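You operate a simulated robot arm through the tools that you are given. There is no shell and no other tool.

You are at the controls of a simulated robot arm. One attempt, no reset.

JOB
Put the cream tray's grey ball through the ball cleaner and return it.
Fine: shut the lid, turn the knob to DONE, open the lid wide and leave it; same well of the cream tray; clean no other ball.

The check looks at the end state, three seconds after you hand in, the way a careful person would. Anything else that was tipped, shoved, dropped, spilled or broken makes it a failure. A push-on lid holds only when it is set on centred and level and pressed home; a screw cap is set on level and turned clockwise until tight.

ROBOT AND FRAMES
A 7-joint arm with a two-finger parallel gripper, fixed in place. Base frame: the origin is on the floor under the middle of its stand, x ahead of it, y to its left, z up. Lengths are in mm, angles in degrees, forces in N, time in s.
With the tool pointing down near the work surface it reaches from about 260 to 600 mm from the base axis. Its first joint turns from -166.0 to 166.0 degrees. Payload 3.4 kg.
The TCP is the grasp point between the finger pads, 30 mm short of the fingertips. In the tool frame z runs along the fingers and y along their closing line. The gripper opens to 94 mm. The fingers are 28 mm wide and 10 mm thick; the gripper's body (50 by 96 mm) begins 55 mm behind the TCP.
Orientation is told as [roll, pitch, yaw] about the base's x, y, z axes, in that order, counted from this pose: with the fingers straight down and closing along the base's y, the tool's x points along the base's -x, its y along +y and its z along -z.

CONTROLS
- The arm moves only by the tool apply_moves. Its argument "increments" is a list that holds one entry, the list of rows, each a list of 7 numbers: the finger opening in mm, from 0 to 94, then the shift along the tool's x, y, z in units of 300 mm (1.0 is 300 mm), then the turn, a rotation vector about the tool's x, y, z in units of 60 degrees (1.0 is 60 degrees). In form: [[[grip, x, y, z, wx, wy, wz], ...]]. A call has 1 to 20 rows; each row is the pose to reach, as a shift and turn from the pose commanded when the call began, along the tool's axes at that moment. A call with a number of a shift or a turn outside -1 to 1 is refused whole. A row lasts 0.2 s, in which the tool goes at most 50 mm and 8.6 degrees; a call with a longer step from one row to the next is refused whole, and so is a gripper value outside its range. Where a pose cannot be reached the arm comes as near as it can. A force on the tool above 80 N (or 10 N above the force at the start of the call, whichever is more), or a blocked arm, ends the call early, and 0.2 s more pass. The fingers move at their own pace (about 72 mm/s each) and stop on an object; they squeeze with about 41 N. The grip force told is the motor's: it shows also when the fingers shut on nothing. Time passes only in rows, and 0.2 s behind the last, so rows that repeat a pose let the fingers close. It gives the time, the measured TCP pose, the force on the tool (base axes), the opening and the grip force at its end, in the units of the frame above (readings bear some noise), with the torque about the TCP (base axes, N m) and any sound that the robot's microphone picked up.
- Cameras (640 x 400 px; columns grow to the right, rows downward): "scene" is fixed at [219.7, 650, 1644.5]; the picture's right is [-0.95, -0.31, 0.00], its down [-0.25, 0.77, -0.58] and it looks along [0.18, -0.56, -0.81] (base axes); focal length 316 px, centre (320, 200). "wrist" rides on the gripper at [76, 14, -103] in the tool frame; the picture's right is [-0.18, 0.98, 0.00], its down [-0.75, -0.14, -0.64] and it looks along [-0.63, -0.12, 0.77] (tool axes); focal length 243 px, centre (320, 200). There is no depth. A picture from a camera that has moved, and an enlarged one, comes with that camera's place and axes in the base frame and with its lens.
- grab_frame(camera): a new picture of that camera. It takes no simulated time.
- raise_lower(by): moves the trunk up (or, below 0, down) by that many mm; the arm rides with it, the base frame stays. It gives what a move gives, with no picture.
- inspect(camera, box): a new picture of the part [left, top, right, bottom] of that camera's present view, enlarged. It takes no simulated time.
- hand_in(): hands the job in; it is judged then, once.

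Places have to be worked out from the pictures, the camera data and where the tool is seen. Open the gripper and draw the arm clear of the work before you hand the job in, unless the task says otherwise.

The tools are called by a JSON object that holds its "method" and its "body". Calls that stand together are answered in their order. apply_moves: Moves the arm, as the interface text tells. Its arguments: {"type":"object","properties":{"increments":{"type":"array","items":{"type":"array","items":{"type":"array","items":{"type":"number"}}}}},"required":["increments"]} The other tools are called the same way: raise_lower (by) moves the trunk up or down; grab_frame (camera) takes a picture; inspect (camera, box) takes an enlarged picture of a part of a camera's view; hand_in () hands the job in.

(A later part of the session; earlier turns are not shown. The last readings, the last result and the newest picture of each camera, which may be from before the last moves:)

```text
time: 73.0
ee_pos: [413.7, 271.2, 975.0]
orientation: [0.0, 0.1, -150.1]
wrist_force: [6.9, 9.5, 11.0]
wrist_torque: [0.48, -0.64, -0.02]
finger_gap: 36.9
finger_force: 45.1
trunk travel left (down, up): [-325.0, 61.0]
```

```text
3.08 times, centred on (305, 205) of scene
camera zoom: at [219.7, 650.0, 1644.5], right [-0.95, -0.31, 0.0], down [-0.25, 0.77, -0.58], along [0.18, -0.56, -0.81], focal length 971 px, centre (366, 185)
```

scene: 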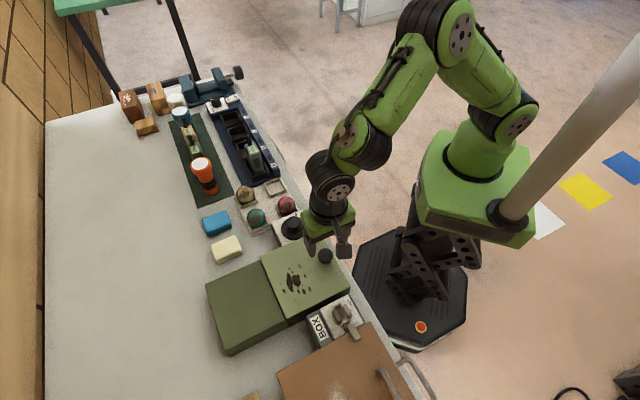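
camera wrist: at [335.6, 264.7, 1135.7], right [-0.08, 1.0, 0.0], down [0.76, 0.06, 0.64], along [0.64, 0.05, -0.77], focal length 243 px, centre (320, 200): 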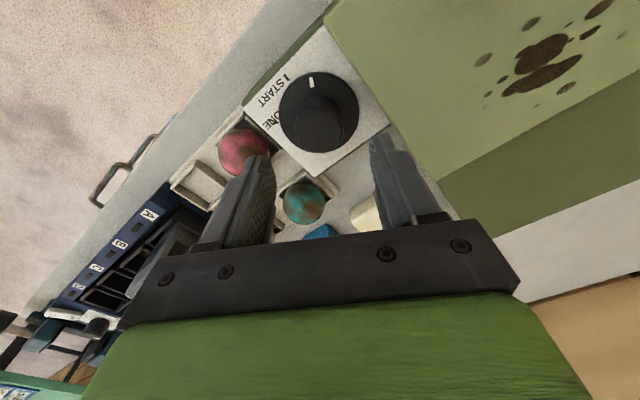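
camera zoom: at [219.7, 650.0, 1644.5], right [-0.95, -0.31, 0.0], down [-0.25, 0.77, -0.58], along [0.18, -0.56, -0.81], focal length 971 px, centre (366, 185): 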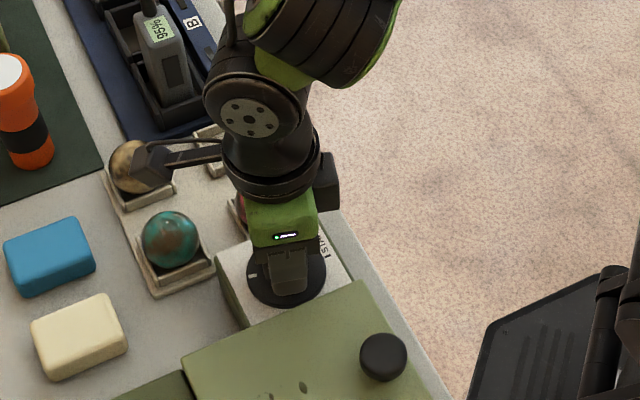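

The pointer is now at about +29°, so about 104° clockwise remains. I'll release, lift, rewind 120° to yaw -30 and grip again.

{"method": "apply_moves", "body": {"increments": [[[40, 0, 0, 0, 0, 0, 0], [46, 0, 0, 0, 0, 0, 0], [52, 0, 0, 0, 0, 0, 0], [52, 0, 0, 0, 0, 0, 0], [52, 0, 0, -0.05, 0, 0, 0], [52, 0, 0, -0.12, 0, 0, 0], [56, 0, 0, -0.2, 0, 0, 0], [56, 0, 0, -0.2, 0, 0, 0]]]}}

{"method": "apply_moves", "body": {"increments": [[[60, 0, 0, 0, 0, 0, -0.125], [60, 0, 0, 0, 0, 0, -0.25], [60, 0, 0, 0, 0, 0, -0.375], [60, 0, 0, 0, 0, 0, -0.5], [60, 0, 0, 0, 0, 0, -0.625], [60, 0, 0, 0, 0, 0, -0.75], [60, 0, 0, 0, 0, 0, -0.875], [60, 0, 0, 0, 0, 0, -1.0]]]}}

{"method": "apply_moves", "body": {"increments": [[[60, 0, 0, 0, 0, 0, -0.125], [60, 0, 0, 0, 0, 0, -0.25], [60, 0, 0, 0, 0, 0, -0.375], [60, 0, 0, 0, 0, 0, -0.5], [60, 0, 0, 0, 0, 0, -0.625], [60, 0, 0, 0, 0, 0, -0.75], [60, 0, 0, 0, 0, 0, -0.875], [60, 0, 0, 0, 0, 0, -1.0], [60, 0, 0, 0, 0, 0, -1.0]]]}}

{"method": "inspect", "body": {"camera": "wrist", "box": [240, 50, 400, 190]}}

```text
time: 74.8
ee_pos: [415.6, 268.6, 1034.2]
orientation: [0.0, 0.0, -149.9]
wrist_force: [0.5, 0.5, 0.1]
wrist_torque: [-0.05, 0.0, 0.0]
finger_gap: 56.0
finger_force: 0.0
trunk travel left (down, up): [-325.0, 61.0]
```

```text
time: 76.6
ee_pos: [413.3, 269.8, 1033.3]
orientation: [0.1, 0.1, -89.7]
wrist_force: [-0.1, 0.5, -0.7]
wrist_torque: [-0.01, 0.01, 0.02]
finger_gap: 60.1
finger_force: 0.1
trunk travel left (down, up): [-325.0, 61.0]
```

```text
time: 78.6
ee_pos: [413.9, 270.6, 1034.2]
orientation: [0.0, 0.0, -29.9]
wrist_force: [-0.4, 0.0, 0.1]
wrist_torque: [-0.04, 0.01, -0.01]
finger_gap: 59.8
finger_force: 0.1
trunk travel left (down, up): [-325.0, 61.0]
```

```text
2.86 times, centred on (320, 120) of wrist
camera zoom: at [353.4, 319.1, 1136.1], right [0.65, 0.76, 0.0], down [0.58, -0.5, 0.64], along [0.49, -0.42, -0.77], focal length 693 px, centre (320, 429)
```

zoom: 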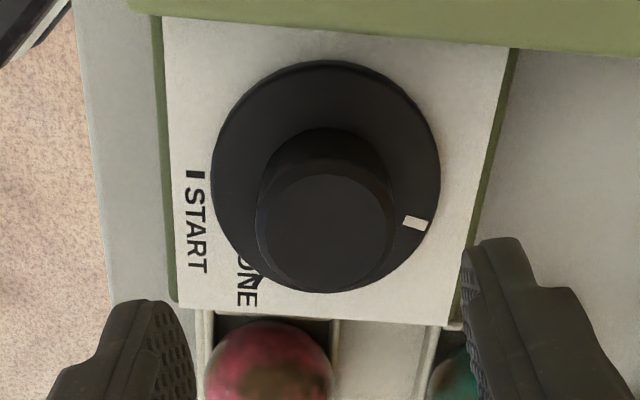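

The pointer is clearly at about +30°. I'll lower, grip and turn clockwise 60°.

{"method": "apply_moves", "body": {"increments": [[[60, 0, 0, 0.06, 0, 0, 0], [60, 0, 0, 0.13, 0, 0, 0], [60, 0, 0, 0.18, 0, 0, 0], [60, 0, 0, 0.2, 0, 0, 0], [60, 0, 0, 0.2, 0, 0, 0], [50, 0, 0, 0.2, 0, 0, 0], [40, 0, 0, 0.2, 0, 0, 0], [30, 0, 0, 0.2, 0, 0, 0], [25, 0, 0, 0.2, 0, 0, 0], [25, 0, 0, 0.2, 0, 0, 0]]]}}

{"method": "apply_moves", "body": {"increments": [[[25, 0, 0, 0, 0, 0, 0.1], [25, 0, 0, 0, 0, 0, 0.2], [25, 0, 0, 0, 0, 0, 0.3], [25, 0, 0, 0, 0, 0, 0.4], [25, 0, 0, 0, 0, 0, 0.5], [25, 0, 0, 0, 0, 0, 0.6], [25, 0, 0, 0, 0, 0, 0.7], [25, 0, 0, 0, 0, 0, 0.8], [25, 0, 0, 0, 0, 0, 0.9], [25, 0, 0, 0, 0, 0, 1.0], [25, 0, 0, 0, 0, 0, 1.0]]]}}

{"method": "inspect", "body": {"camera": "wrist", "box": [240, 80, 390, 220]}}

```text
time: 80.8
ee_pos: [415.7, 271.0, 974.0]
orientation: [0.0, 0.0, -29.8]
wrist_force: [7.5, 12.9, 3.6]
wrist_torque: [0.95, -0.15, -0.04]
finger_gap: 37.1
finger_force: 45.0
trunk travel left (down, up): [-325.0, 61.0]
```

```text
time: 83.2
ee_pos: [414.5, 270.4, 974.1]
orientation: [0.0, 0.0, -90.1]
wrist_force: [10.2, 4.6, 16.2]
wrist_torque: [-0.9, -0.24, 0.02]
finger_gap: 37.0
finger_force: 45.1
trunk travel left (down, up): [-325.0, 61.0]
```

```text
2.86 times, centred on (315, 150) of wrist
camera zoom: at [427.7, 345.0, 1075.5], right [0.98, -0.19, 0.0], down [-0.14, -0.75, 0.64], along [-0.12, -0.63, -0.77], focal length 693 px, centre (334, 343)
```

zoom: 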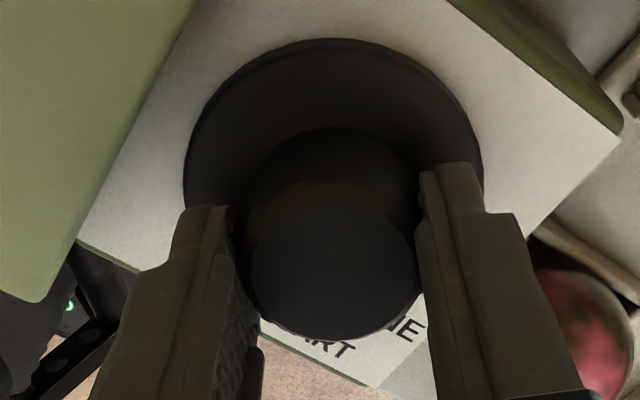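

The pointer is under the finger, as expected near -30°. I'll turn about 44° more towards DONE and watch the torque.

{"method": "apply_moves", "body": {"increments": [[[25, 0, 0, 0, 0, 0, 0.1], [25, 0, 0, 0, 0, 0, 0.2], [25, 0, 0, 0, 0, 0, 0.3], [25, 0, 0, 0, 0, 0, 0.4], [25, 0, 0, 0, 0, 0, 0.5], [25, 0, 0, 0, 0, 0, 0.6], [25, 0, 0, 0, 0, 0, 0.68], [25, 0, 0, 0, 0, 0, 0.735], [25, 0, 0, 0, 0, 0, 0.735]]]}}

{"method": "grab_frame", "body": {"camera": "wrist"}}

{"method": "inspect", "body": {"camera": "scene", "box": [270, 190, 340, 260]}}

```text
time: 85.2
ee_pos: [414.2, 270.2, 973.9]
orientation: [-0.1, 0.1, -134.1]
wrist_force: [4.6, 6.0, 19.6]
wrist_torque: [-0.2, 0.53, 0.02]
finger_gap: 36.7
finger_force: 45.1
trunk travel left (down, up): [-325.0, 61.0]
```

```text
taken
camera wrist: at [475.7, 313.7, 1075.6], right [0.58, -0.82, 0.0], down [-0.63, -0.44, 0.64], along [-0.52, -0.37, -0.77], focal length 243 px, centre (320, 200)
```

wrist: 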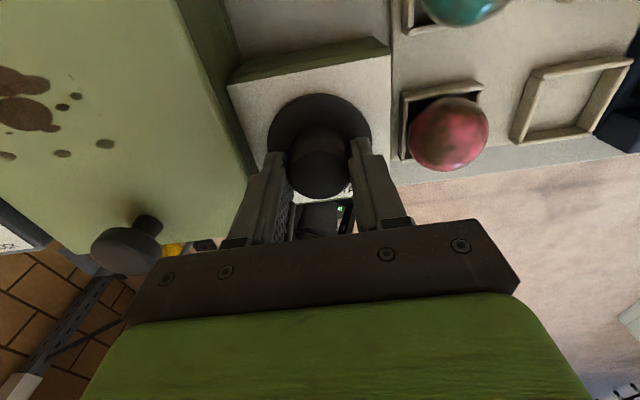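

```text
5.71 times, centred on (305, 225) of scene
camera zoom: at [219.7, 650.0, 1644.5], right [-0.95, -0.31, 0.0], down [-0.25, 0.77, -0.58], along [0.18, -0.56, -0.81], focal length 1804 px, centre (406, 57)
```

zoom: 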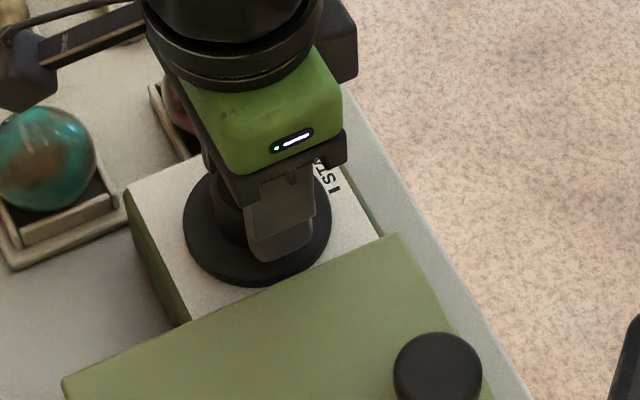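

No torque, so it turned freely. I'll release, lift and rewind the wrist so I can read the pointer from the label side.

{"method": "apply_moves", "body": {"increments": [[[40, 0, 0, 0, 0, 0, 0], [46, 0, 0, 0, 0, 0, 0], [52, 0, 0, 0, 0, 0, 0], [52, 0, 0, 0, 0, 0, 0], [52, 0, 0, -0.05, 0, 0, 0], [52, 0, 0, -0.12, 0, 0, 0], [56, 0, 0, -0.2, 0, 0, 0], [56, 0, 0, -0.2, 0, 0, 0]]]}}

{"method": "apply_moves", "body": {"increments": [[[60, 0, 0, 0, 0, 0, -0.125], [60, 0, 0, 0, 0, 0, -0.25], [60, 0, 0, 0, 0, 0, -0.375], [60, 0, 0, 0, 0, 0, -0.5], [60, 0, 0, 0, 0, 0, -0.625], [60, 0, 0, 0, 0, 0, -0.75], [60, 0, 0, 0, 0, 0, -0.875], [60, 0, 0, 0, 0, 0, -1.0]]]}}

{"method": "apply_moves", "body": {"increments": [[[60, 0, 0, 0, 0, 0, -0.125], [60, 0, 0, 0, 0, 0, -0.25], [60, 0, 0, 0, 0, 0, -0.375], [60, 0, 0, 0, 0, 0, -0.5], [60, 0, 0, 0, 0, 0, -0.625], [60, 0, 0, 0, 0, 0, -0.75], [60, 0, 0, 0, 0, 0, -0.875], [60, 0, 0, 0, 0, 0, -1.0], [60, 0, 0, 0, 0, 0, -1.0]]]}}

{"method": "apply_moves", "body": {"increments": [[[60, 0, 0, 0, 0, 0, -0.125], [60, 0, 0, 0, 0, 0, -0.25], [60, 0, 0, 0, 0, 0, -0.375], [60, 0, 0, 0, 0, 0, -0.485], [60, 0, 0, 0, 0, 0, -0.485]]]}}

{"method": "inspect", "body": {"camera": "wrist", "box": [240, 50, 400, 190]}}

{"method": "inspect", "body": {"camera": "wrist", "box": [270, 80, 320, 130]}}

```text
time: 87.0
ee_pos: [416.1, 271.2, 1033.5]
orientation: [0.1, 0.0, -134.1]
wrist_force: [0.5, 1.0, 0.2]
wrist_torque: [0.02, -0.01, -0.02]
finger_gap: 55.9
finger_force: 0.0
trunk travel left (down, up): [-325.0, 61.0]
```

```text
time: 88.8
ee_pos: [414.1, 269.5, 1034.5]
orientation: [-0.1, 0.0, -74.0]
wrist_force: [0.4, -0.6, -0.6]
wrist_torque: [-0.02, -0.01, -0.03]
finger_gap: 59.8
finger_force: 0.2
trunk travel left (down, up): [-325.0, 61.0]
```

```text
time: 90.8
ee_pos: [413.8, 269.5, 1034.4]
orientation: [0.1, 0.0, -14.0]
wrist_force: [-0.1, 0.7, 0.1]
wrist_torque: [-0.01, 0.02, 0.02]
finger_gap: 60.2
finger_force: 0.1
trunk travel left (down, up): [-325.0, 61.0]
```

```text
time: 92.0
ee_pos: [415.1, 269.8, 1034.0]
orientation: [0.1, 0.0, 15.1]
wrist_force: [0.2, 0.2, -0.7]
wrist_torque: [0.02, 0.01, 0.01]
finger_gap: 59.8
finger_force: 0.1
trunk travel left (down, up): [-325.0, 61.0]
```

```text
2.86 times, centred on (320, 120) of wrist
camera zoom: at [335.8, 262.7, 1134.9], right [-0.08, 1.0, 0.0], down [0.76, 0.06, 0.64], along [0.64, 0.05, -0.77], focal length 693 px, centre (320, 429)
```

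zoom: 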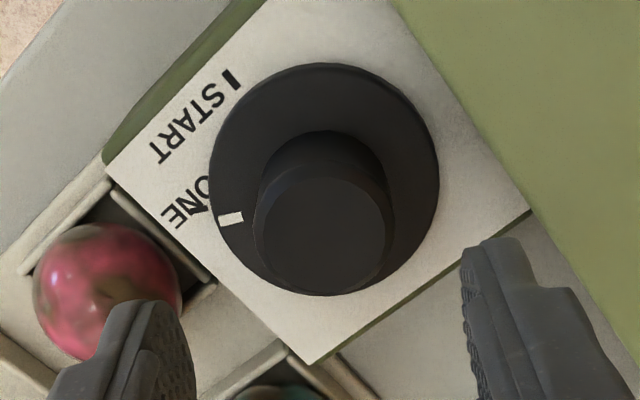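

```text
8.00 times, centred on (295, 105) of wrist
camera zoom: at [335.8, 262.7, 1134.9], right [-0.08, 1.0, 0.0], down [0.76, 0.06, 0.64], along [0.64, 0.05, -0.77], focal length 1941 px, centre (520, 960)
```

zoom: 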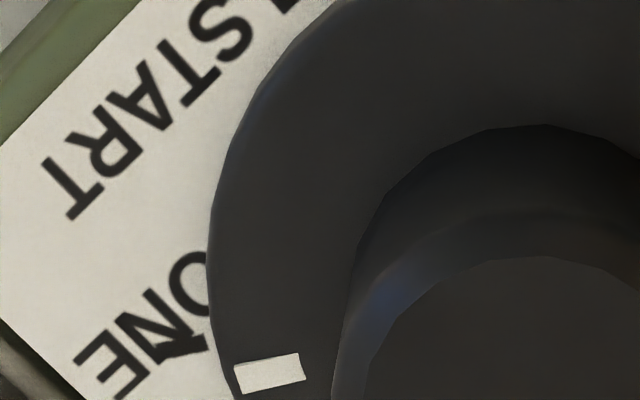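

The pointer reads about -72° against the DONE tick at about -75°, so it's a few degrees short. I'll grip again and creep clockwise about 3°, checking the torque for an end stop.

{"method": "apply_moves", "body": {"increments": [[[60, 0, 0, 0.06, 0, 0, 0], [60, 0, 0, 0.13, 0, 0, 0], [60, 0, 0, 0.18, 0, 0, 0], [60, 0, 0, 0.2, 0, 0, 0], [60, 0, 0, 0.2, 0, 0, 0], [50, 0, 0, 0.2, 0, 0, 0], [40, 0, 0, 0.2, 0, 0, 0], [30, 0, 0, 0.2, 0, 0, 0], [25, 0, 0, 0.2, 0, 0, 0], [25, 0, 0, 0.2, 0, 0, 0]]]}}

{"method": "apply_moves", "body": {"increments": [[[25, 0, 0, 0, 0, 0, 0.025], [25, 0, 0, 0, 0, 0, 0.05], [25, 0, 0, 0, 0, 0, 0.05]]]}}

{"method": "inspect", "body": {"camera": "wrist", "box": [240, 80, 390, 220]}}

```text
time: 94.2
ee_pos: [413.2, 270.7, 974.9]
orientation: [-0.1, 0.0, 15.2]
wrist_force: [-1.8, 7.4, 0.3]
wrist_torque: [0.45, 0.07, 0.02]
finger_gap: 37.1
finger_force: 44.5
trunk travel left (down, up): [-325.0, 61.0]
```

```text
time: 95.0
ee_pos: [413.5, 271.0, 974.9]
orientation: [0.0, 0.0, 12.0]
wrist_force: [-2.4, 7.2, 2.7]
wrist_torque: [0.13, 0.37, 0.02]
finger_gap: 36.8
finger_force: 45.2
trunk travel left (down, up): [-325.0, 61.0]
```

```text
2.86 times, centred on (315, 150) of wrist
camera zoom: at [334.1, 267.8, 1076.2], right [-0.02, 1.0, 0.0], down [0.77, 0.02, 0.64], along [0.64, 0.02, -0.77], focal length 693 px, centre (334, 343)
```

zoom: 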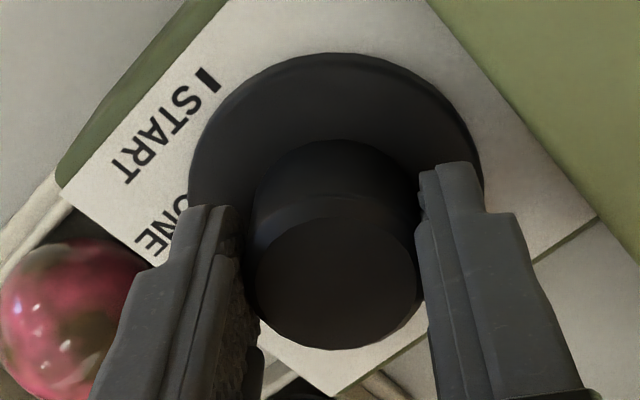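

It moved freely, with torque about 0. I'll release, lift and wind the wrist so the camera sits along the DONE direction, where height parallax won't bias the reading.

{"method": "apply_moves", "body": {"increments": [[[40, 0, 0, 0, 0, 0, 0], [46, 0, 0, 0, 0, 0, 0], [54, 0, 0, 0, 0, 0, 0], [54, 0, 0, 0, 0, 0, 0], [54, 0, 0, -0.05, 0, 0, 0], [56, 0, 0, -0.12, 0, 0, 0], [60, 0, 0, -0.2, 0, 0, 0], [60, 0, 0, -0.2, 0, 0, 0]]]}}

{"method": "apply_moves", "body": {"increments": [[[60, 0, 0, 0, 0, 0, -0.125], [60, 0, 0, 0, 0, 0, -0.25], [60, 0, 0, 0, 0, 0, -0.375], [60, 0, 0, 0, 0, 0, -0.5], [60, 0, 0, 0, 0, 0, -0.625], [60, 0, 0, 0, 0, 0, -0.75], [60, 0, 0, 0, 0, 0, -0.875], [60, 0, 0, 0, 0, 0, -1.0], [60, 0, 0, 0, 0, 0, -1.0]]]}}

{"method": "inspect", "body": {"camera": "wrist", "box": [240, 50, 400, 190]}}

{"method": "grab_frame", "body": {"camera": "scene"}}

```text
time: 96.8
ee_pos: [414.6, 270.2, 1033.3]
orientation: [0.1, 0.0, 12.0]
wrist_force: [-1.1, 0.5, 0.0]
wrist_torque: [-0.01, -0.03, 0.04]
finger_gap: 59.9
finger_force: 0.1
trunk travel left (down, up): [-325.0, 61.0]
```

```text
time: 98.8
ee_pos: [413.1, 269.3, 1034.5]
orientation: [0.0, 0.0, 72.1]
wrist_force: [-0.1, -1.1, 0.2]
wrist_torque: [-0.01, 0.0, -0.01]
finger_gap: 59.8
finger_force: 0.1
trunk travel left (down, up): [-325.0, 61.0]
```

```text
2.86 times, centred on (320, 120) of wrist
camera zoom: at [375.2, 200.7, 1136.2], right [-0.88, 0.48, 0.0], down [0.37, 0.67, 0.64], along [0.31, 0.56, -0.77], focal length 693 px, centre (320, 429)
```

zoom: 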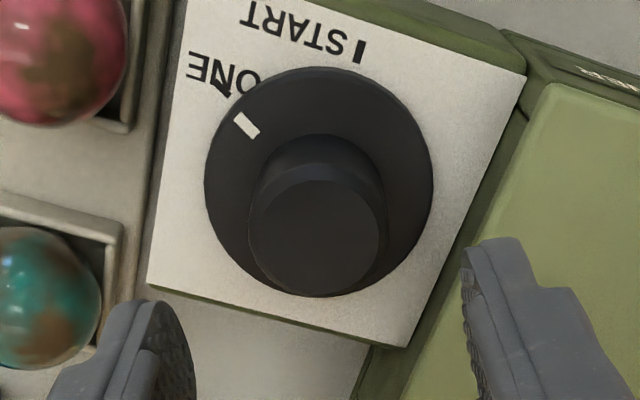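

```text
taken
```

scene: 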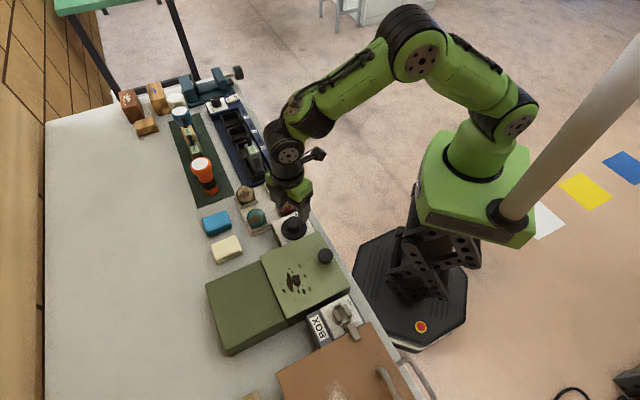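

{"method": "inspect", "body": {"camera": "wrist", "box": [272, 60, 342, 115]}}

```text
7.27 times, centred on (307, 88) of wrist
camera zoom: at [375.2, 200.7, 1136.2], right [-0.88, 0.48, 0.0], down [0.37, 0.67, 0.64], along [0.31, 0.56, -0.77], focal length 1764 px, centre (414, 1018)
```

zoom: 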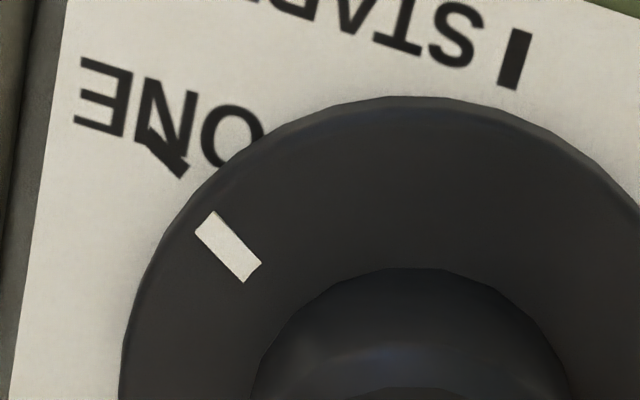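

From this angle the pointer is at about -73.9° and the DONE tick at about -74.1°, so the dial is set. Now I'll wind the wrist back to yaw -45, rising, and go over to the lid knob.

{"method": "apply_moves", "body": {"increments": [[[66, 0, 0, -0.02, 0, 0, 0.125], [66, 0, 0, -0.05, 0, 0, 0.25], [66, 0, 0, -0.089, 0, 0, 0.375], [66, 0, 0, -0.089, 0, 0, 0.5], [66, 0, 0, -0.089, 0, 0, 0.625], [66, 0, 0, -0.089, 0, 0, 0.75], [66, 0, 0, -0.089, 0, 0, 0.875], [66, 0, 0, -0.089, 0, 0, 1.0]]]}}

{"method": "apply_moves", "body": {"increments": [[[66, 0, 0, 0, 0, 0, 0.125], [66, 0, 0, 0, 0, 0, 0.25], [66, 0, 0, 0, 0, 0, 0.375], [66, 0, 0, 0, 0, 0, 0.5], [66, 0, 0, 0, 0, 0, 0.625], [66, 0, 0, 0, 0, 0, 0.75], [66, 0, 0, 0, 0, 0, 0.875], [66, 0, 0, 0, 0, 0, 0.95], [66, 0, 0, 0, 0, 0, 0.95]]]}}

{"method": "apply_moves", "body": {"increments": [[[66, 0.08, -0.016, 0, 0, 0, 0], [66, 0.2, -0.04, 0, 0, 0, 0], [66, 0.32, -0.065, 0, 0, 0, 0], [66, 0.4, -0.082, 0, 0, 0, 0], [66, 0.429, -0.087, 0, 0, 0, 0], [66, 0.429, -0.087, 0, 0, 0, 0]]]}}

{"method": "grab_frame", "body": {"camera": "wrist"}}

```text
time: 100.6
ee_pos: [414.3, 270.9, 1063.2]
orientation: [0.0, 0.1, 11.8]
wrist_force: [0.1, -0.4, -0.3]
wrist_torque: [-0.01, 0.04, 0.03]
finger_gap: 66.0
finger_force: 0.1
trunk travel left (down, up): [-325.0, 61.0]
```

```text
time: 102.6
ee_pos: [414.2, 269.3, 1061.9]
orientation: [0.0, 0.0, -45.1]
wrist_force: [0.7, -1.1, 0.3]
wrist_torque: [0.02, 0.02, 0.01]
finger_gap: 65.9
finger_force: 0.1
trunk travel left (down, up): [-325.0, 61.0]
```

```text
time: 104.0
ee_pos: [305.5, 342.4, 1062.4]
orientation: [0.0, -0.1, -45.0]
wrist_force: [-0.8, -0.1, 0.4]
wrist_torque: [-0.01, -0.02, -0.03]
finger_gap: 66.0
finger_force: 0.1
trunk travel left (down, up): [-325.0, 61.0]
```

```text
taken
camera wrist: at [260.1, 405.6, 1163.1], right [0.83, 0.56, 0.0], down [0.43, -0.63, 0.64], along [0.36, -0.53, -0.77], focal length 243 px, centre (320, 200)
```

wrist: 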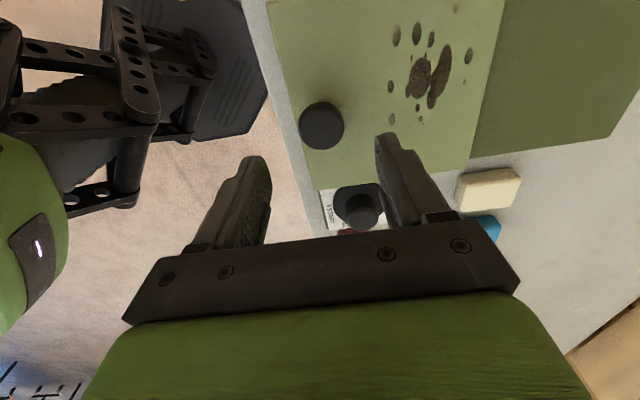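

I'm over the knob again, with the same view as when I released it. I'll descend 72 mm and grip.

{"method": "apply_moves", "body": {"increments": [[[66, 0, 0, 0.06, 0, 0, 0], [66, 0, 0, 0.13, 0, 0, 0], [66, 0, 0, 0.19, 0, 0, 0], [66, 0, 0, 0.23, 0, 0, 0], [66, 0, 0, 0.242, 0, 0, 0], [66, 0, 0, 0.242, 0, 0, 0], [54, 0, 0, 0.242, 0, 0, 0], [42, 0, 0, 0.242, 0, 0, 0], [32, 0, 0, 0.242, 0, 0, 0], [25, 0, 0, 0.242, 0, 0, 0], [25, 0, 0, 0.242, 0, 0, 0]]]}}

{"method": "grab_frame", "body": {"camera": "wrist"}}

```text
time: 106.4
ee_pos: [306.9, 343.1, 987.7]
orientation: [0.0, 0.1, -45.0]
wrist_force: [2.6, 2.2, 0.8]
wrist_torque: [0.09, 0.0, -0.01]
finger_gap: 35.0
finger_force: 45.0
trunk travel left (down, up): [-325.0, 61.0]
```

```text
taken
camera wrist: at [261.1, 405.5, 1089.0], right [0.83, 0.56, 0.0], down [0.43, -0.63, 0.64], along [0.36, -0.53, -0.77], focal length 243 px, centre (320, 200)
```

wrist: 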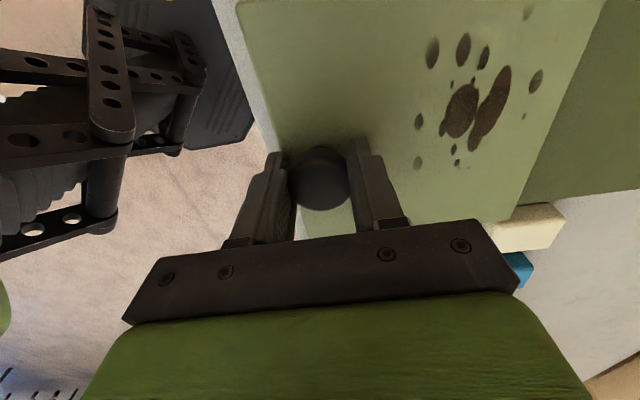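

The knob is gripped again. I'll slide the lid open along tool +y, about 75 mm first.

{"method": "apply_moves", "body": {"increments": [[[25, 0, 0.015, 0, 0, 0, 0], [25, 0, 0.045, 0, 0, 0, 0], [25, 0, 0.08, 0, 0, 0, 0], [25, 0, 0.115, 0, 0, 0, 0], [25, 0, 0.15, 0, 0, 0, 0], [25, 0, 0.185, 0, 0, 0, 0], [25, 0, 0.22, 0, 0, 0, 0], [25, 0, 0.25, 0, 0, 0, 0], [25, 0, 0.25, 0, 0, 0, 0]]]}}

{"method": "grab_frame", "body": {"camera": "wrist"}}

```text
time: 108.4
ee_pos: [359.8, 395.8, 988.5]
orientation: [-0.2, 0.0, -45.0]
wrist_force: [4.0, -3.3, -13.6]
wrist_torque: [-0.24, -0.09, -0.03]
finger_gap: 35.2
finger_force: 45.1
trunk travel left (down, up): [-325.0, 61.0]
```

```text
taken
camera wrist: at [314.5, 459.0, 1089.2], right [0.83, 0.56, 0.0], down [0.43, -0.63, 0.64], along [0.36, -0.53, -0.77], focal length 243 px, centre (320, 200)
```

wrist: 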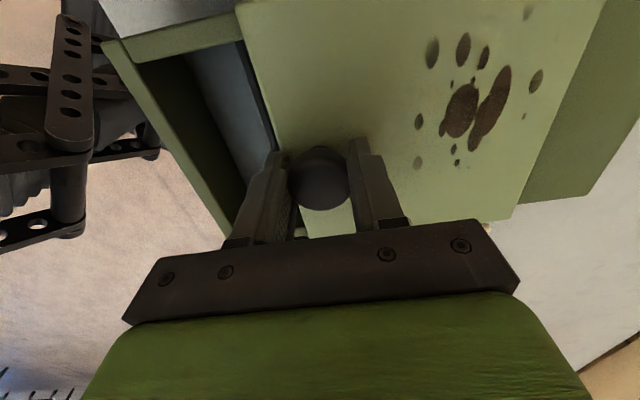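

The lid is following. I'll slide the remaining 61 mm back to its original open position.

{"method": "apply_moves", "body": {"increments": [[[25, 0, 0.015, 0, 0, 0, 0], [25, 0, 0.045, 0, 0, 0, 0], [25, 0, 0.08, 0, 0, 0, 0], [25, 0, 0.115, 0, 0, 0, 0], [25, 0, 0.15, 0, 0, 0, 0], [25, 0, 0.18, 0, 0, 0, 0], [25, 0, 0.2, 0, 0, 0, 0], [25, 0, 0.204, 0, 0, 0, 0], [25, 0, 0.204, 0, 0, 0, 0]]]}}

{"method": "grab_frame", "body": {"camera": "wrist"}}

{"method": "grab_frame", "body": {"camera": "scene"}}

```text
time: 110.4
ee_pos: [402.8, 439.5, 988.2]
orientation: [-0.1, 0.0, -45.0]
wrist_force: [5.2, -5.2, -6.2]
wrist_torque: [0.01, 0.27, -0.01]
finger_gap: 35.0
finger_force: 44.9
trunk travel left (down, up): [-325.0, 61.0]
```

```text
taken
camera wrist: at [357.2, 501.7, 1089.6], right [0.83, 0.56, 0.0], down [0.43, -0.63, 0.64], along [0.36, -0.53, -0.77], focal length 243 px, centre (320, 200)
```

wrist: 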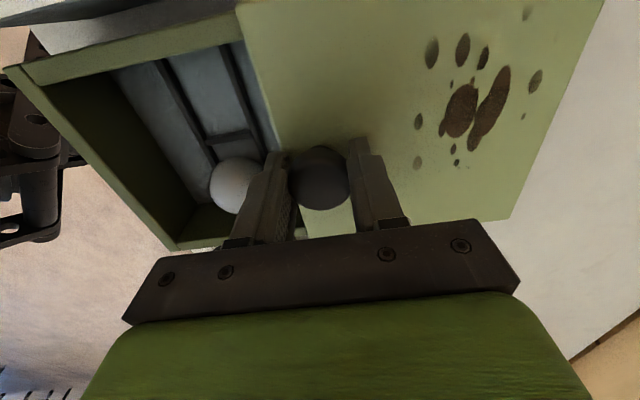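

```text
taken
```

scene: 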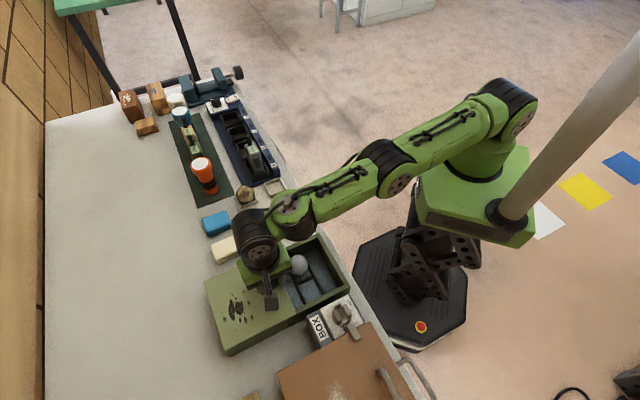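

The ball came out clean and the lid is back at its wide-open position. I'll release the knob, lift, and return above the ball.

{"method": "apply_moves", "body": {"increments": [[[38, 0, 0, 0, 0, 0, 0], [50, 0, 0, 0, 0, 0, 0], [62, 0, 0, 0, 0, 0, 0], [70, 0, 0, 0, 0, 0, 0], [70, 0, 0, -0.04, 0, 0, 0], [70, 0, 0, -0.1, 0, 0, 0], [70, 0, 0, -0.17, 0, 0, 0], [70, 0, 0, -0.23, 0, 0, 0], [70, -0.04, -0.09, -0.23, 0, 0, 0], [70, -0.08, -0.18, -0.23, 0, 0, 0], [70, -0.115, -0.263, -0.23, 0, 0, 0], [70, -0.115, -0.263, -0.23, 0, 0, 0]]]}}

{"method": "grab_frame", "body": {"camera": "wrist"}}

{"method": "grab_frame", "body": {"camera": "scene"}}

```text
time: 113.0
ee_pos: [370.0, 358.9, 1054.0]
orientation: [0.0, 0.0, -45.0]
wrist_force: [-0.4, 0.2, -0.4]
wrist_torque: [-0.03, -0.01, -0.03]
finger_gap: 69.7
finger_force: 0.1
trunk travel left (down, up): [-325.0, 61.0]
```

```text
taken
camera wrist: at [324.5, 421.8, 1155.0], right [0.83, 0.56, 0.0], down [0.43, -0.63, 0.64], along [0.36, -0.53, -0.77], focal length 243 px, centre (320, 200)
```

wrist: 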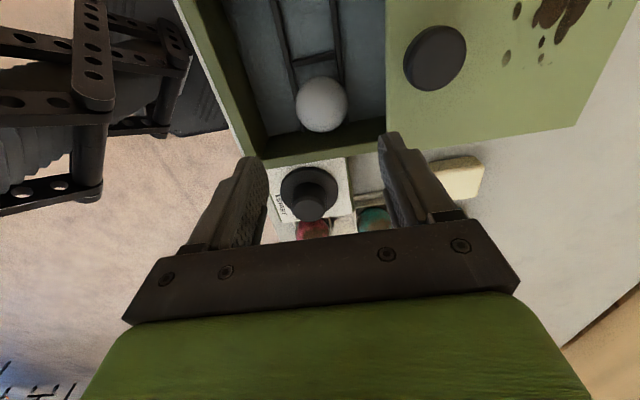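

```text
taken
```

scene: 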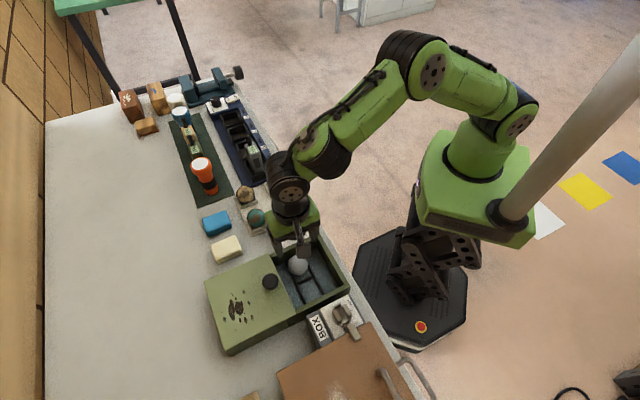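

The clean ball sits at about (371,358), right under the TCP, between the rails. I'll descend in stages with the fingers open at 70.

{"method": "apply_moves", "body": {"increments": [[[70, 0, 0.002, 0.06, 0, 0, 0], [70, 0, 0.002, 0.14, 0, 0, 0], [70, 0, 0.002, 0.22, 0, 0, 0], [70, 0, 0.002, 0.29, 0, 0, 0], [70, 0, 0.002, 0.33, 0, 0, 0], [70, 0, 0.002, 0.33, 0, 0, 0]]]}}

{"method": "grab_frame", "body": {"camera": "wrist"}}

```text
time: 114.4
ee_pos: [370.2, 361.6, 957.3]
orientation: [0.0, 0.0, -44.9]
wrist_force: [-0.7, -0.8, 0.1]
wrist_torque: [0.01, -0.03, -0.01]
finger_gap: 70.0
finger_force: 0.1
trunk travel left (down, up): [-325.0, 61.0]
```

```text
taken
camera wrist: at [324.8, 422.9, 1059.3], right [0.83, 0.56, 0.0], down [0.43, -0.63, 0.64], along [0.36, -0.53, -0.77], focal length 243 px, centre (320, 200)
```

wrist: 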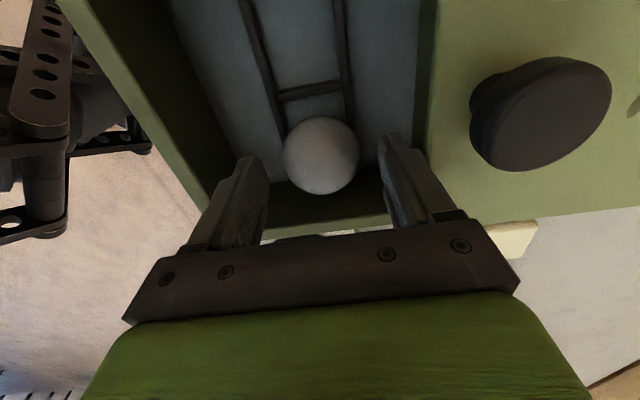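

The ball is centred along the closing line and just 1–2 mm off sideways. I'll lower the last 20 mm and close on it.

{"method": "apply_moves", "body": {"increments": [[[70, -0.004, 0, 0.03, 0, 0, 0], [70, -0.004, 0, 0.055, 0, 0, 0], [70, -0.004, 0, 0.068, 0, 0, 0], [70, -0.004, 0, 0.068, 0, 0, 0], [60, -0.004, 0, 0.068, 0, 0, 0], [52, -0.004, 0, 0.068, 0, 0, 0], [44, -0.004, 0, 0.068, 0, 0, 0], [35, -0.004, 0, 0.068, 0, 0, 0], [35, -0.004, 0, 0.068, 0, 0, 0]]]}}

{"method": "grab_frame", "body": {"camera": "wrist"}}

```text
time: 116.4
ee_pos: [371.6, 355.9, 939.2]
orientation: [-0.1, 0.0, -45.0]
wrist_force: [0.4, 1.2, 0.0]
wrist_torque: [-0.01, 0.0, 0.03]
finger_gap: 50.4
finger_force: 41.3
trunk travel left (down, up): [-325.0, 61.0]
```

```text
taken
camera wrist: at [325.9, 420.2, 1039.5], right [0.83, 0.56, 0.0], down [0.43, -0.63, 0.64], along [0.36, -0.53, -0.77], focal length 243 px, centre (320, 200)
```

wrist: 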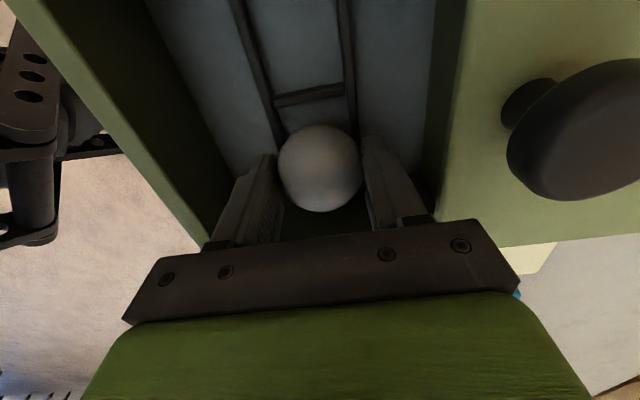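

The ball is gripped at 50.4 mm with no side load. I'll lift it straight out of the tub.

{"method": "apply_moves", "body": {"increments": [[[35, 0, 0, -0.02, 0, 0, 0], [35, 0, 0, -0.06, 0, 0, 0], [35, 0, 0, -0.12, 0, 0, 0], [35, 0, 0, -0.19, 0, 0, 0], [35, 0, 0, -0.26, 0, 0, 0], [35, 0, 0, -0.33, 0, 0, 0], [35, 0, 0, -0.39, 0, 0, 0], [35, 0, 0, -0.41, 0, 0, 0], [35, 0, 0, -0.41, 0, 0, 0]]]}}

{"method": "grab_frame", "body": {"camera": "wrist"}}

```text
time: 118.4
ee_pos: [371.8, 356.9, 1060.6]
orientation: [0.0, -0.1, -45.0]
wrist_force: [-0.1, -0.4, -2.4]
wrist_torque: [0.03, 0.01, 0.02]
finger_gap: 50.6
finger_force: 40.9
trunk travel left (down, up): [-325.0, 61.0]
```

```text
taken
camera wrist: at [326.5, 420.2, 1161.9], right [0.83, 0.56, 0.0], down [0.43, -0.63, 0.64], along [0.36, -0.53, -0.77], focal length 243 px, centre (320, 200)
```

wrist: 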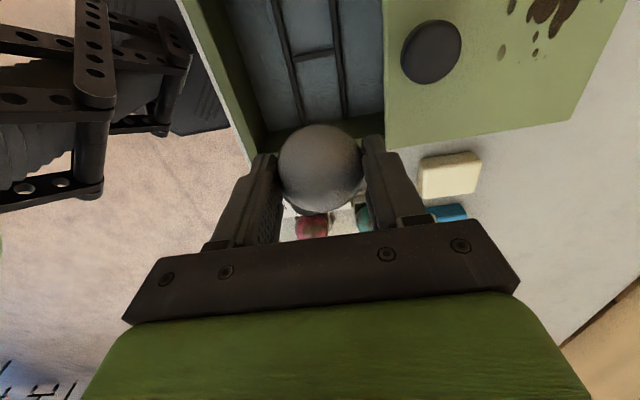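

The clean ball is held. I'll carry it back over the tray to above the empty well at about (527.5,135.8).

{"method": "apply_moves", "body": {"increments": [[[35, -0.05, -0.01, 0, 0, 0, 0], [35, -0.15, -0.025, 0, 0, 0, 0], [35, -0.28, -0.05, 0, 0, 0, 0], [35, -0.41, -0.07, 0, 0, 0, 0], [35, -0.54, -0.095, 0, 0, 0, 0], [35, -0.67, -0.115, 0, 0, 0, 0], [35, -0.79, -0.135, 0, 0, 0, 0], [35, -0.86, -0.148, 0, 0, 0, 0], [35, -0.892, -0.153, 0, 0, 0, 0], [35, -0.892, -0.153, 0, 0, 0, 0]]]}}

{"method": "grab_frame", "body": {"camera": "wrist"}}

{"method": "inspect", "body": {"camera": "wrist", "box": [270, 40, 380, 140]}}

{"method": "inspect", "body": {"camera": "scene", "box": [220, 120, 320, 240]}}

```text
time: 120.6
ee_pos: [527.5, 138.0, 1061.3]
orientation: [0.0, 0.0, -45.1]
wrist_force: [0.4, 0.1, -1.7]
wrist_torque: [-0.01, 0.02, 0.01]
finger_gap: 50.4
finger_force: 41.3
trunk travel left (down, up): [-325.0, 61.0]
```

```text
taken
camera wrist: at [481.9, 200.0, 1162.6], right [0.83, 0.56, 0.0], down [0.43, -0.63, 0.64], along [0.36, -0.53, -0.77], focal length 243 px, centre (320, 200)
```

wrist: 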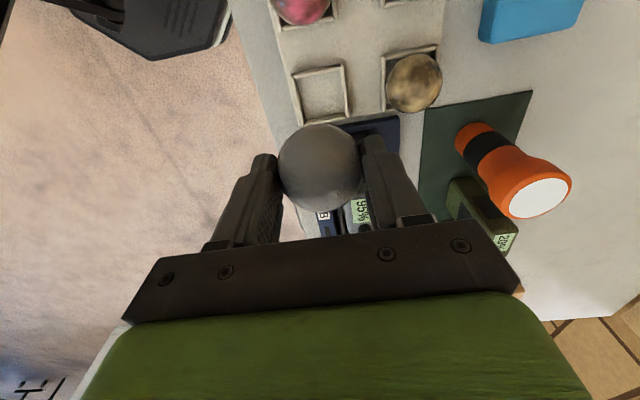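

```text
4.00 times, centred on (325, 90) of wrist
camera zoom: at [481.9, 200.0, 1162.6], right [0.83, 0.56, 0.0], down [0.43, -0.63, 0.64], along [0.36, -0.53, -0.77], focal length 970 px, centre (300, 640)
```

zoom: 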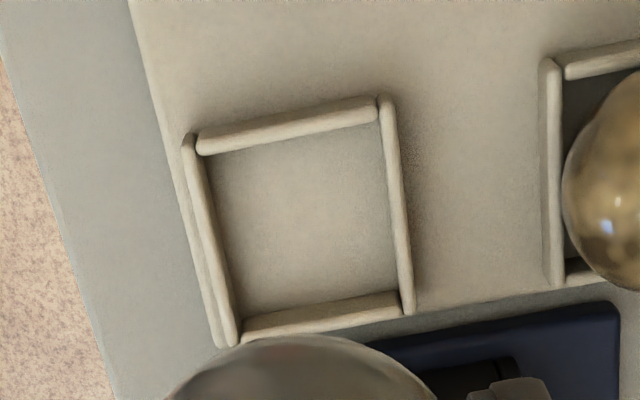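

```text
3.33 times, centred on (270, 180) of scene
camera zoom: at [219.7, 650.0, 1644.5], right [-0.95, -0.31, 0.0], down [-0.25, 0.77, -0.58], along [0.18, -0.56, -0.81], focal length 1052 px, centre (487, 267)
```

zoom: 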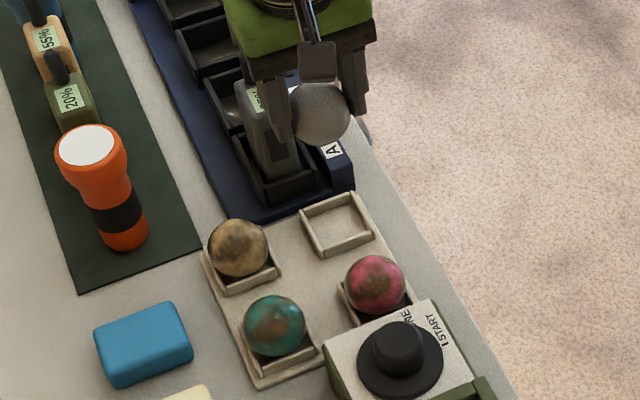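

The ball is within about 1.5 mm of the well centre at (526.5,135). I'll descend partway with a small correction and re-check.

{"method": "apply_moves", "body": {"increments": [[[35, -0.004, -0.001, 0.05, 0, 0, 0], [35, -0.004, -0.001, 0.12, 0, 0, 0], [35, -0.004, -0.001, 0.2, 0, 0, 0], [35, -0.004, -0.001, 0.27, 0, 0, 0], [35, -0.004, -0.001, 0.32, 0, 0, 0], [35, -0.004, -0.001, 0.34, 0, 0, 0], [35, -0.004, -0.001, 0.34, 0, 0, 0]]]}}

{"method": "grab_frame", "body": {"camera": "wrist"}}

{"method": "inspect", "body": {"camera": "wrist", "box": [240, 80, 420, 230]}}

{"method": "inspect", "body": {"camera": "scene", "box": [230, 150, 310, 220]}}

```text
time: 122.2
ee_pos: [527.7, 135.9, 958.2]
orientation: [0.0, 0.1, -45.0]
wrist_force: [0.0, 0.3, -0.8]
wrist_torque: [0.02, -0.01, 0.0]
finger_gap: 50.6
finger_force: 41.2
trunk travel left (down, up): [-325.0, 61.0]
```

```text
taken
camera wrist: at [482.7, 198.0, 1059.7], right [0.83, 0.56, 0.0], down [0.43, -0.63, 0.64], along [0.36, -0.53, -0.77], focal length 243 px, centre (320, 200)
```

wrist: 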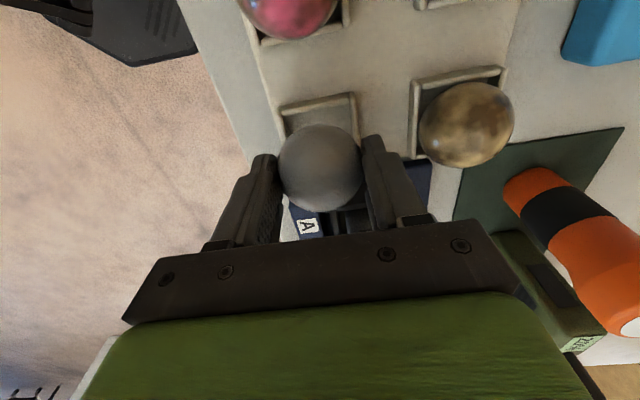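

```text
2.67 times, centred on (330, 155) of wrist
camera zoom: at [482.7, 198.0, 1059.7], right [0.83, 0.56, 0.0], down [0.43, -0.63, 0.64], along [0.36, -0.53, -0.77], focal length 647 px, centre (293, 320)
```

zoom: 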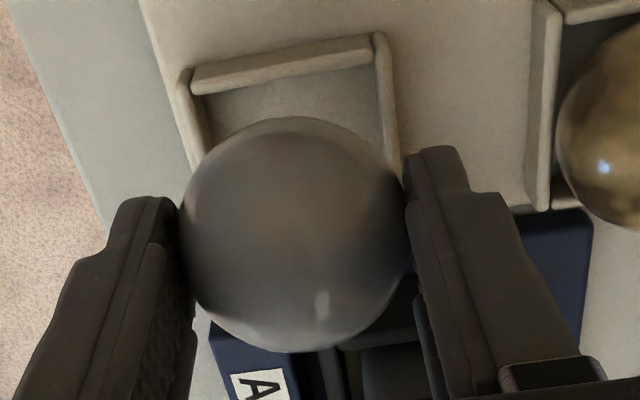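

```text
5.71 times, centred on (270, 185) of scene
camera zoom: at [219.7, 650.0, 1644.5], right [-0.95, -0.31, 0.0], down [-0.25, 0.77, -0.58], along [0.18, -0.56, -0.81], focal length 1804 px, centre (606, 286)
```

zoom: 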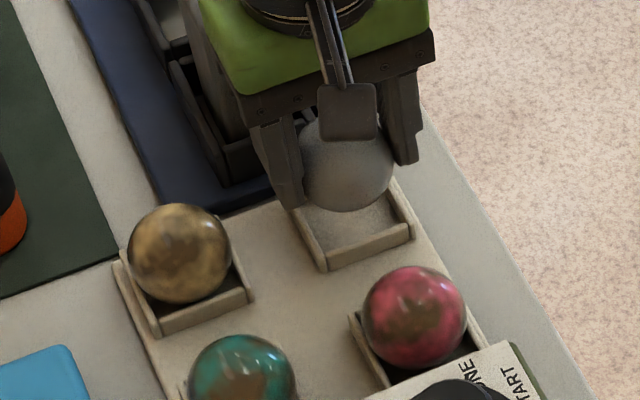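

The ball is about 1 mm off the well centre and its bottom is some 20 mm above the floor. I'll go down 16 mm with a 1 mm nudge, then feel for contact.

{"method": "apply_moves", "body": {"increments": [[[35, 0, 0.003, 0.02, 0, 0, 0], [35, 0, 0.003, 0.04, 0, 0, 0], [35, 0, 0.003, 0.053, 0, 0, 0], [35, 0, 0.003, 0.053, 0, 0, 0]]]}}

{"method": "apply_moves", "body": {"increments": [[[35, 0, 0, 0.004, 0, 0, 0], [35, 0, 0, 0.008, 0, 0, 0], [35, 0, 0, 0.008, 0, 0, 0]]]}}

{"method": "inspect", "body": {"camera": "wrist", "box": [240, 80, 420, 230]}}

```text
time: 123.2
ee_pos: [528.0, 135.3, 944.2]
orientation: [0.0, 0.0, -45.0]
wrist_force: [0.2, 0.2, -2.1]
wrist_torque: [0.01, -0.03, 0.0]
finger_gap: 50.6
finger_force: 40.9
trunk travel left (down, up): [-325.0, 61.0]
```

```text
time: 124.0
ee_pos: [528.3, 136.7, 939.2]
orientation: [0.0, 0.0, -45.0]
wrist_force: [0.2, 0.0, -1.0]
wrist_torque: [0.03, 0.02, 0.01]
finger_gap: 50.7
finger_force: 40.7
trunk travel left (down, up): [-325.0, 61.0]
```

```text
2.67 times, centred on (330, 155) of wrist
camera zoom: at [483.5, 199.5, 1041.2], right [0.83, 0.56, 0.0], down [0.43, -0.63, 0.64], along [0.36, -0.53, -0.77], focal length 647 px, centre (293, 320)
```

zoom: 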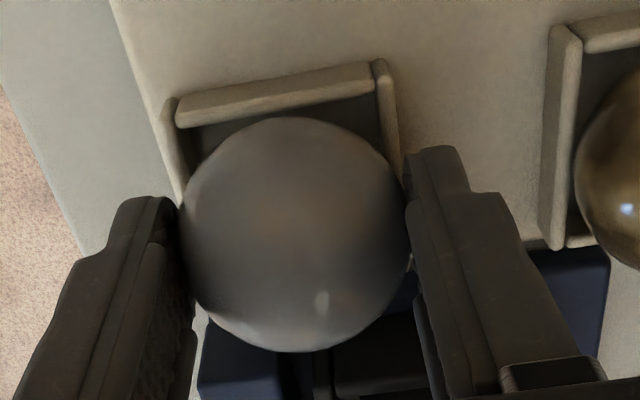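

No contact yet, and the ball is about 2 mm above the floor by the camera. I'll step down gently.

{"method": "apply_moves", "body": {"increments": [[[35, 0, 0, 0.003, 0, 0, 0], [35, 0, 0, 0.006, 0, 0, 0], [35, 0, 0, 0.006, 0, 0, 0]]]}}

{"method": "apply_moves", "body": {"increments": [[[35, 0, 0, 0.003, 0, 0, 0], [35, 0, 0, 0.005, 0, 0, 0], [35, 0, 0, 0.005, 0, 0, 0]]]}}

```text
time: 124.8
ee_pos: [529.9, 136.1, 939.3]
orientation: [-0.1, 0.0, -45.0]
wrist_force: [-1.8, -0.3, -0.7]
wrist_torque: [-0.02, 0.0, 0.02]
finger_gap: 50.7
finger_force: 40.6
trunk travel left (down, up): [-325.0, 61.0]
```

```text
time: 125.6
ee_pos: [528.7, 135.9, 937.0]
orientation: [0.0, 0.0, -45.0]
wrist_force: [-0.6, -0.2, -0.7]
wrist_torque: [-0.02, -0.01, 0.03]
finger_gap: 50.6
finger_force: 40.6
trunk travel left (down, up): [-325.0, 61.0]
```

Still no contact. One more 1.5 mm step.

{"method": "apply_moves", "body": {"increments": [[[35, 0, 0, 0.003, 0, 0, 0], [35, 0, 0, 0.005, 0, 0, 0], [35, 0, 0, 0.005, 0, 0, 0]]]}}

{"method": "grab_frame", "body": {"camera": "wrist"}}

{"method": "inspect", "body": {"camera": "scene", "box": [250, 150, 310, 210]}}

```text
time: 126.4
ee_pos: [528.4, 136.1, 936.4]
orientation: [0.0, 0.1, -45.0]
wrist_force: [1.5, -2.0, 1.3]
wrist_torque: [0.05, -0.06, -0.01]
finger_gap: 50.6
finger_force: 40.6
trunk travel left (down, up): [-325.0, 61.0]
```

```text
taken
camera wrist: at [483.4, 198.0, 1036.7], right [0.83, 0.56, 0.0], down [0.43, -0.63, 0.64], along [0.36, -0.53, -0.77], focal length 243 px, centre (320, 200)
```

wrist: 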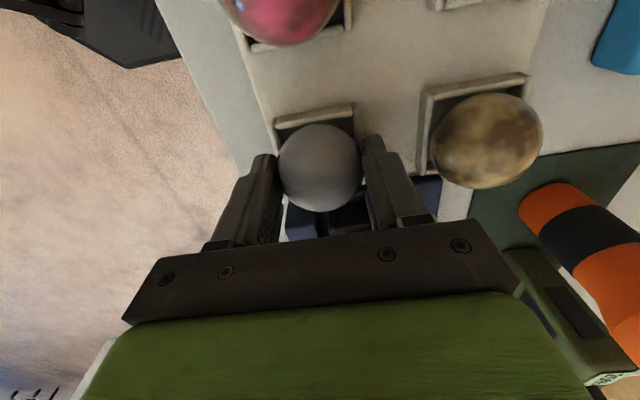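

```text
6.67 times, centred on (280, 180) of scene
camera zoom: at [219.7, 650.0, 1644.5], right [-0.95, -0.31, 0.0], down [-0.25, 0.77, -0.58], along [0.18, -0.56, -0.81], focal length 2105 px, centre (587, 333)
```

zoom: 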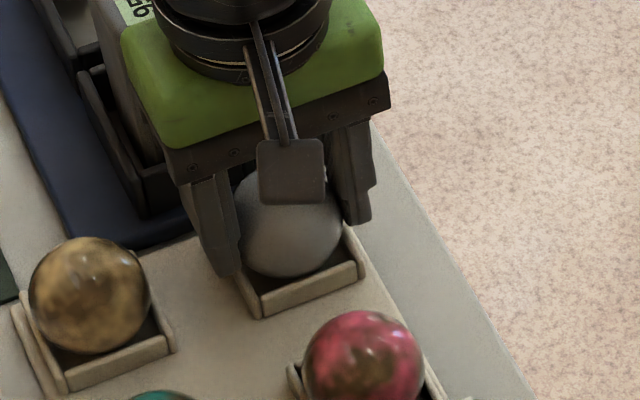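

The force just turned slightly positive, so the ball is at floor contact and the pose matches the original grasp. I'll open the fingers gradually.

{"method": "apply_moves", "body": {"increments": [[[50, 0, 0, 0, 0, 0, 0], [53, 0, 0, 0, 0, 0, 0], [56, 0, 0, 0, 0, 0, 0], [60, 0, 0, 0, 0, 0, 0], [65, 0, 0, 0, 0, 0, 0], [70, 0, 0, 0, 0, 0, 0], [70, 0, 0, 0, 0, 0, 0]]]}}

{"method": "grab_frame", "body": {"camera": "wrist"}}

{"method": "inspect", "body": {"camera": "wrist", "box": [240, 80, 420, 230]}}

```text
time: 128.0
ee_pos: [527.8, 135.1, 934.6]
orientation: [0.0, -0.1, -45.0]
wrist_force: [-0.1, -0.5, -0.6]
wrist_torque: [0.05, -0.02, 0.01]
finger_gap: 70.0
finger_force: 0.0
trunk travel left (down, up): [-325.0, 61.0]
```

```text
taken
camera wrist: at [483.0, 198.4, 1036.6], right [0.83, 0.56, 0.0], down [0.43, -0.63, 0.64], along [0.36, -0.53, -0.77], focal length 243 px, centre (320, 200)
```

wrist: 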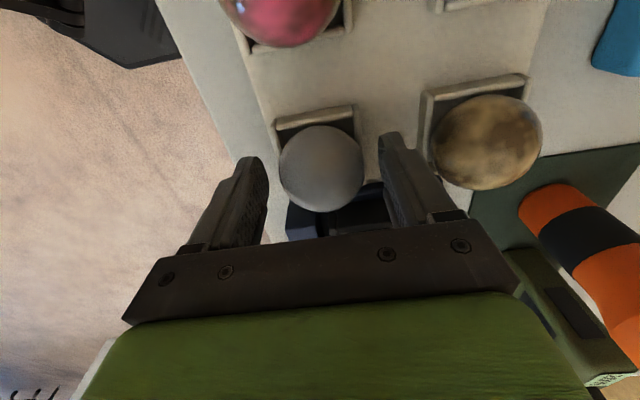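

```text
2.67 times, centred on (330, 155) of wrist
camera zoom: at [483.0, 198.4, 1036.6], right [0.83, 0.56, 0.0], down [0.43, -0.63, 0.64], along [0.36, -0.53, -0.77], focal length 647 px, centre (293, 320)
```

zoom: 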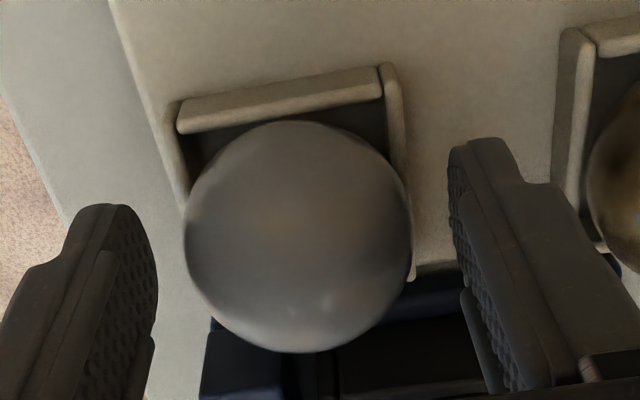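

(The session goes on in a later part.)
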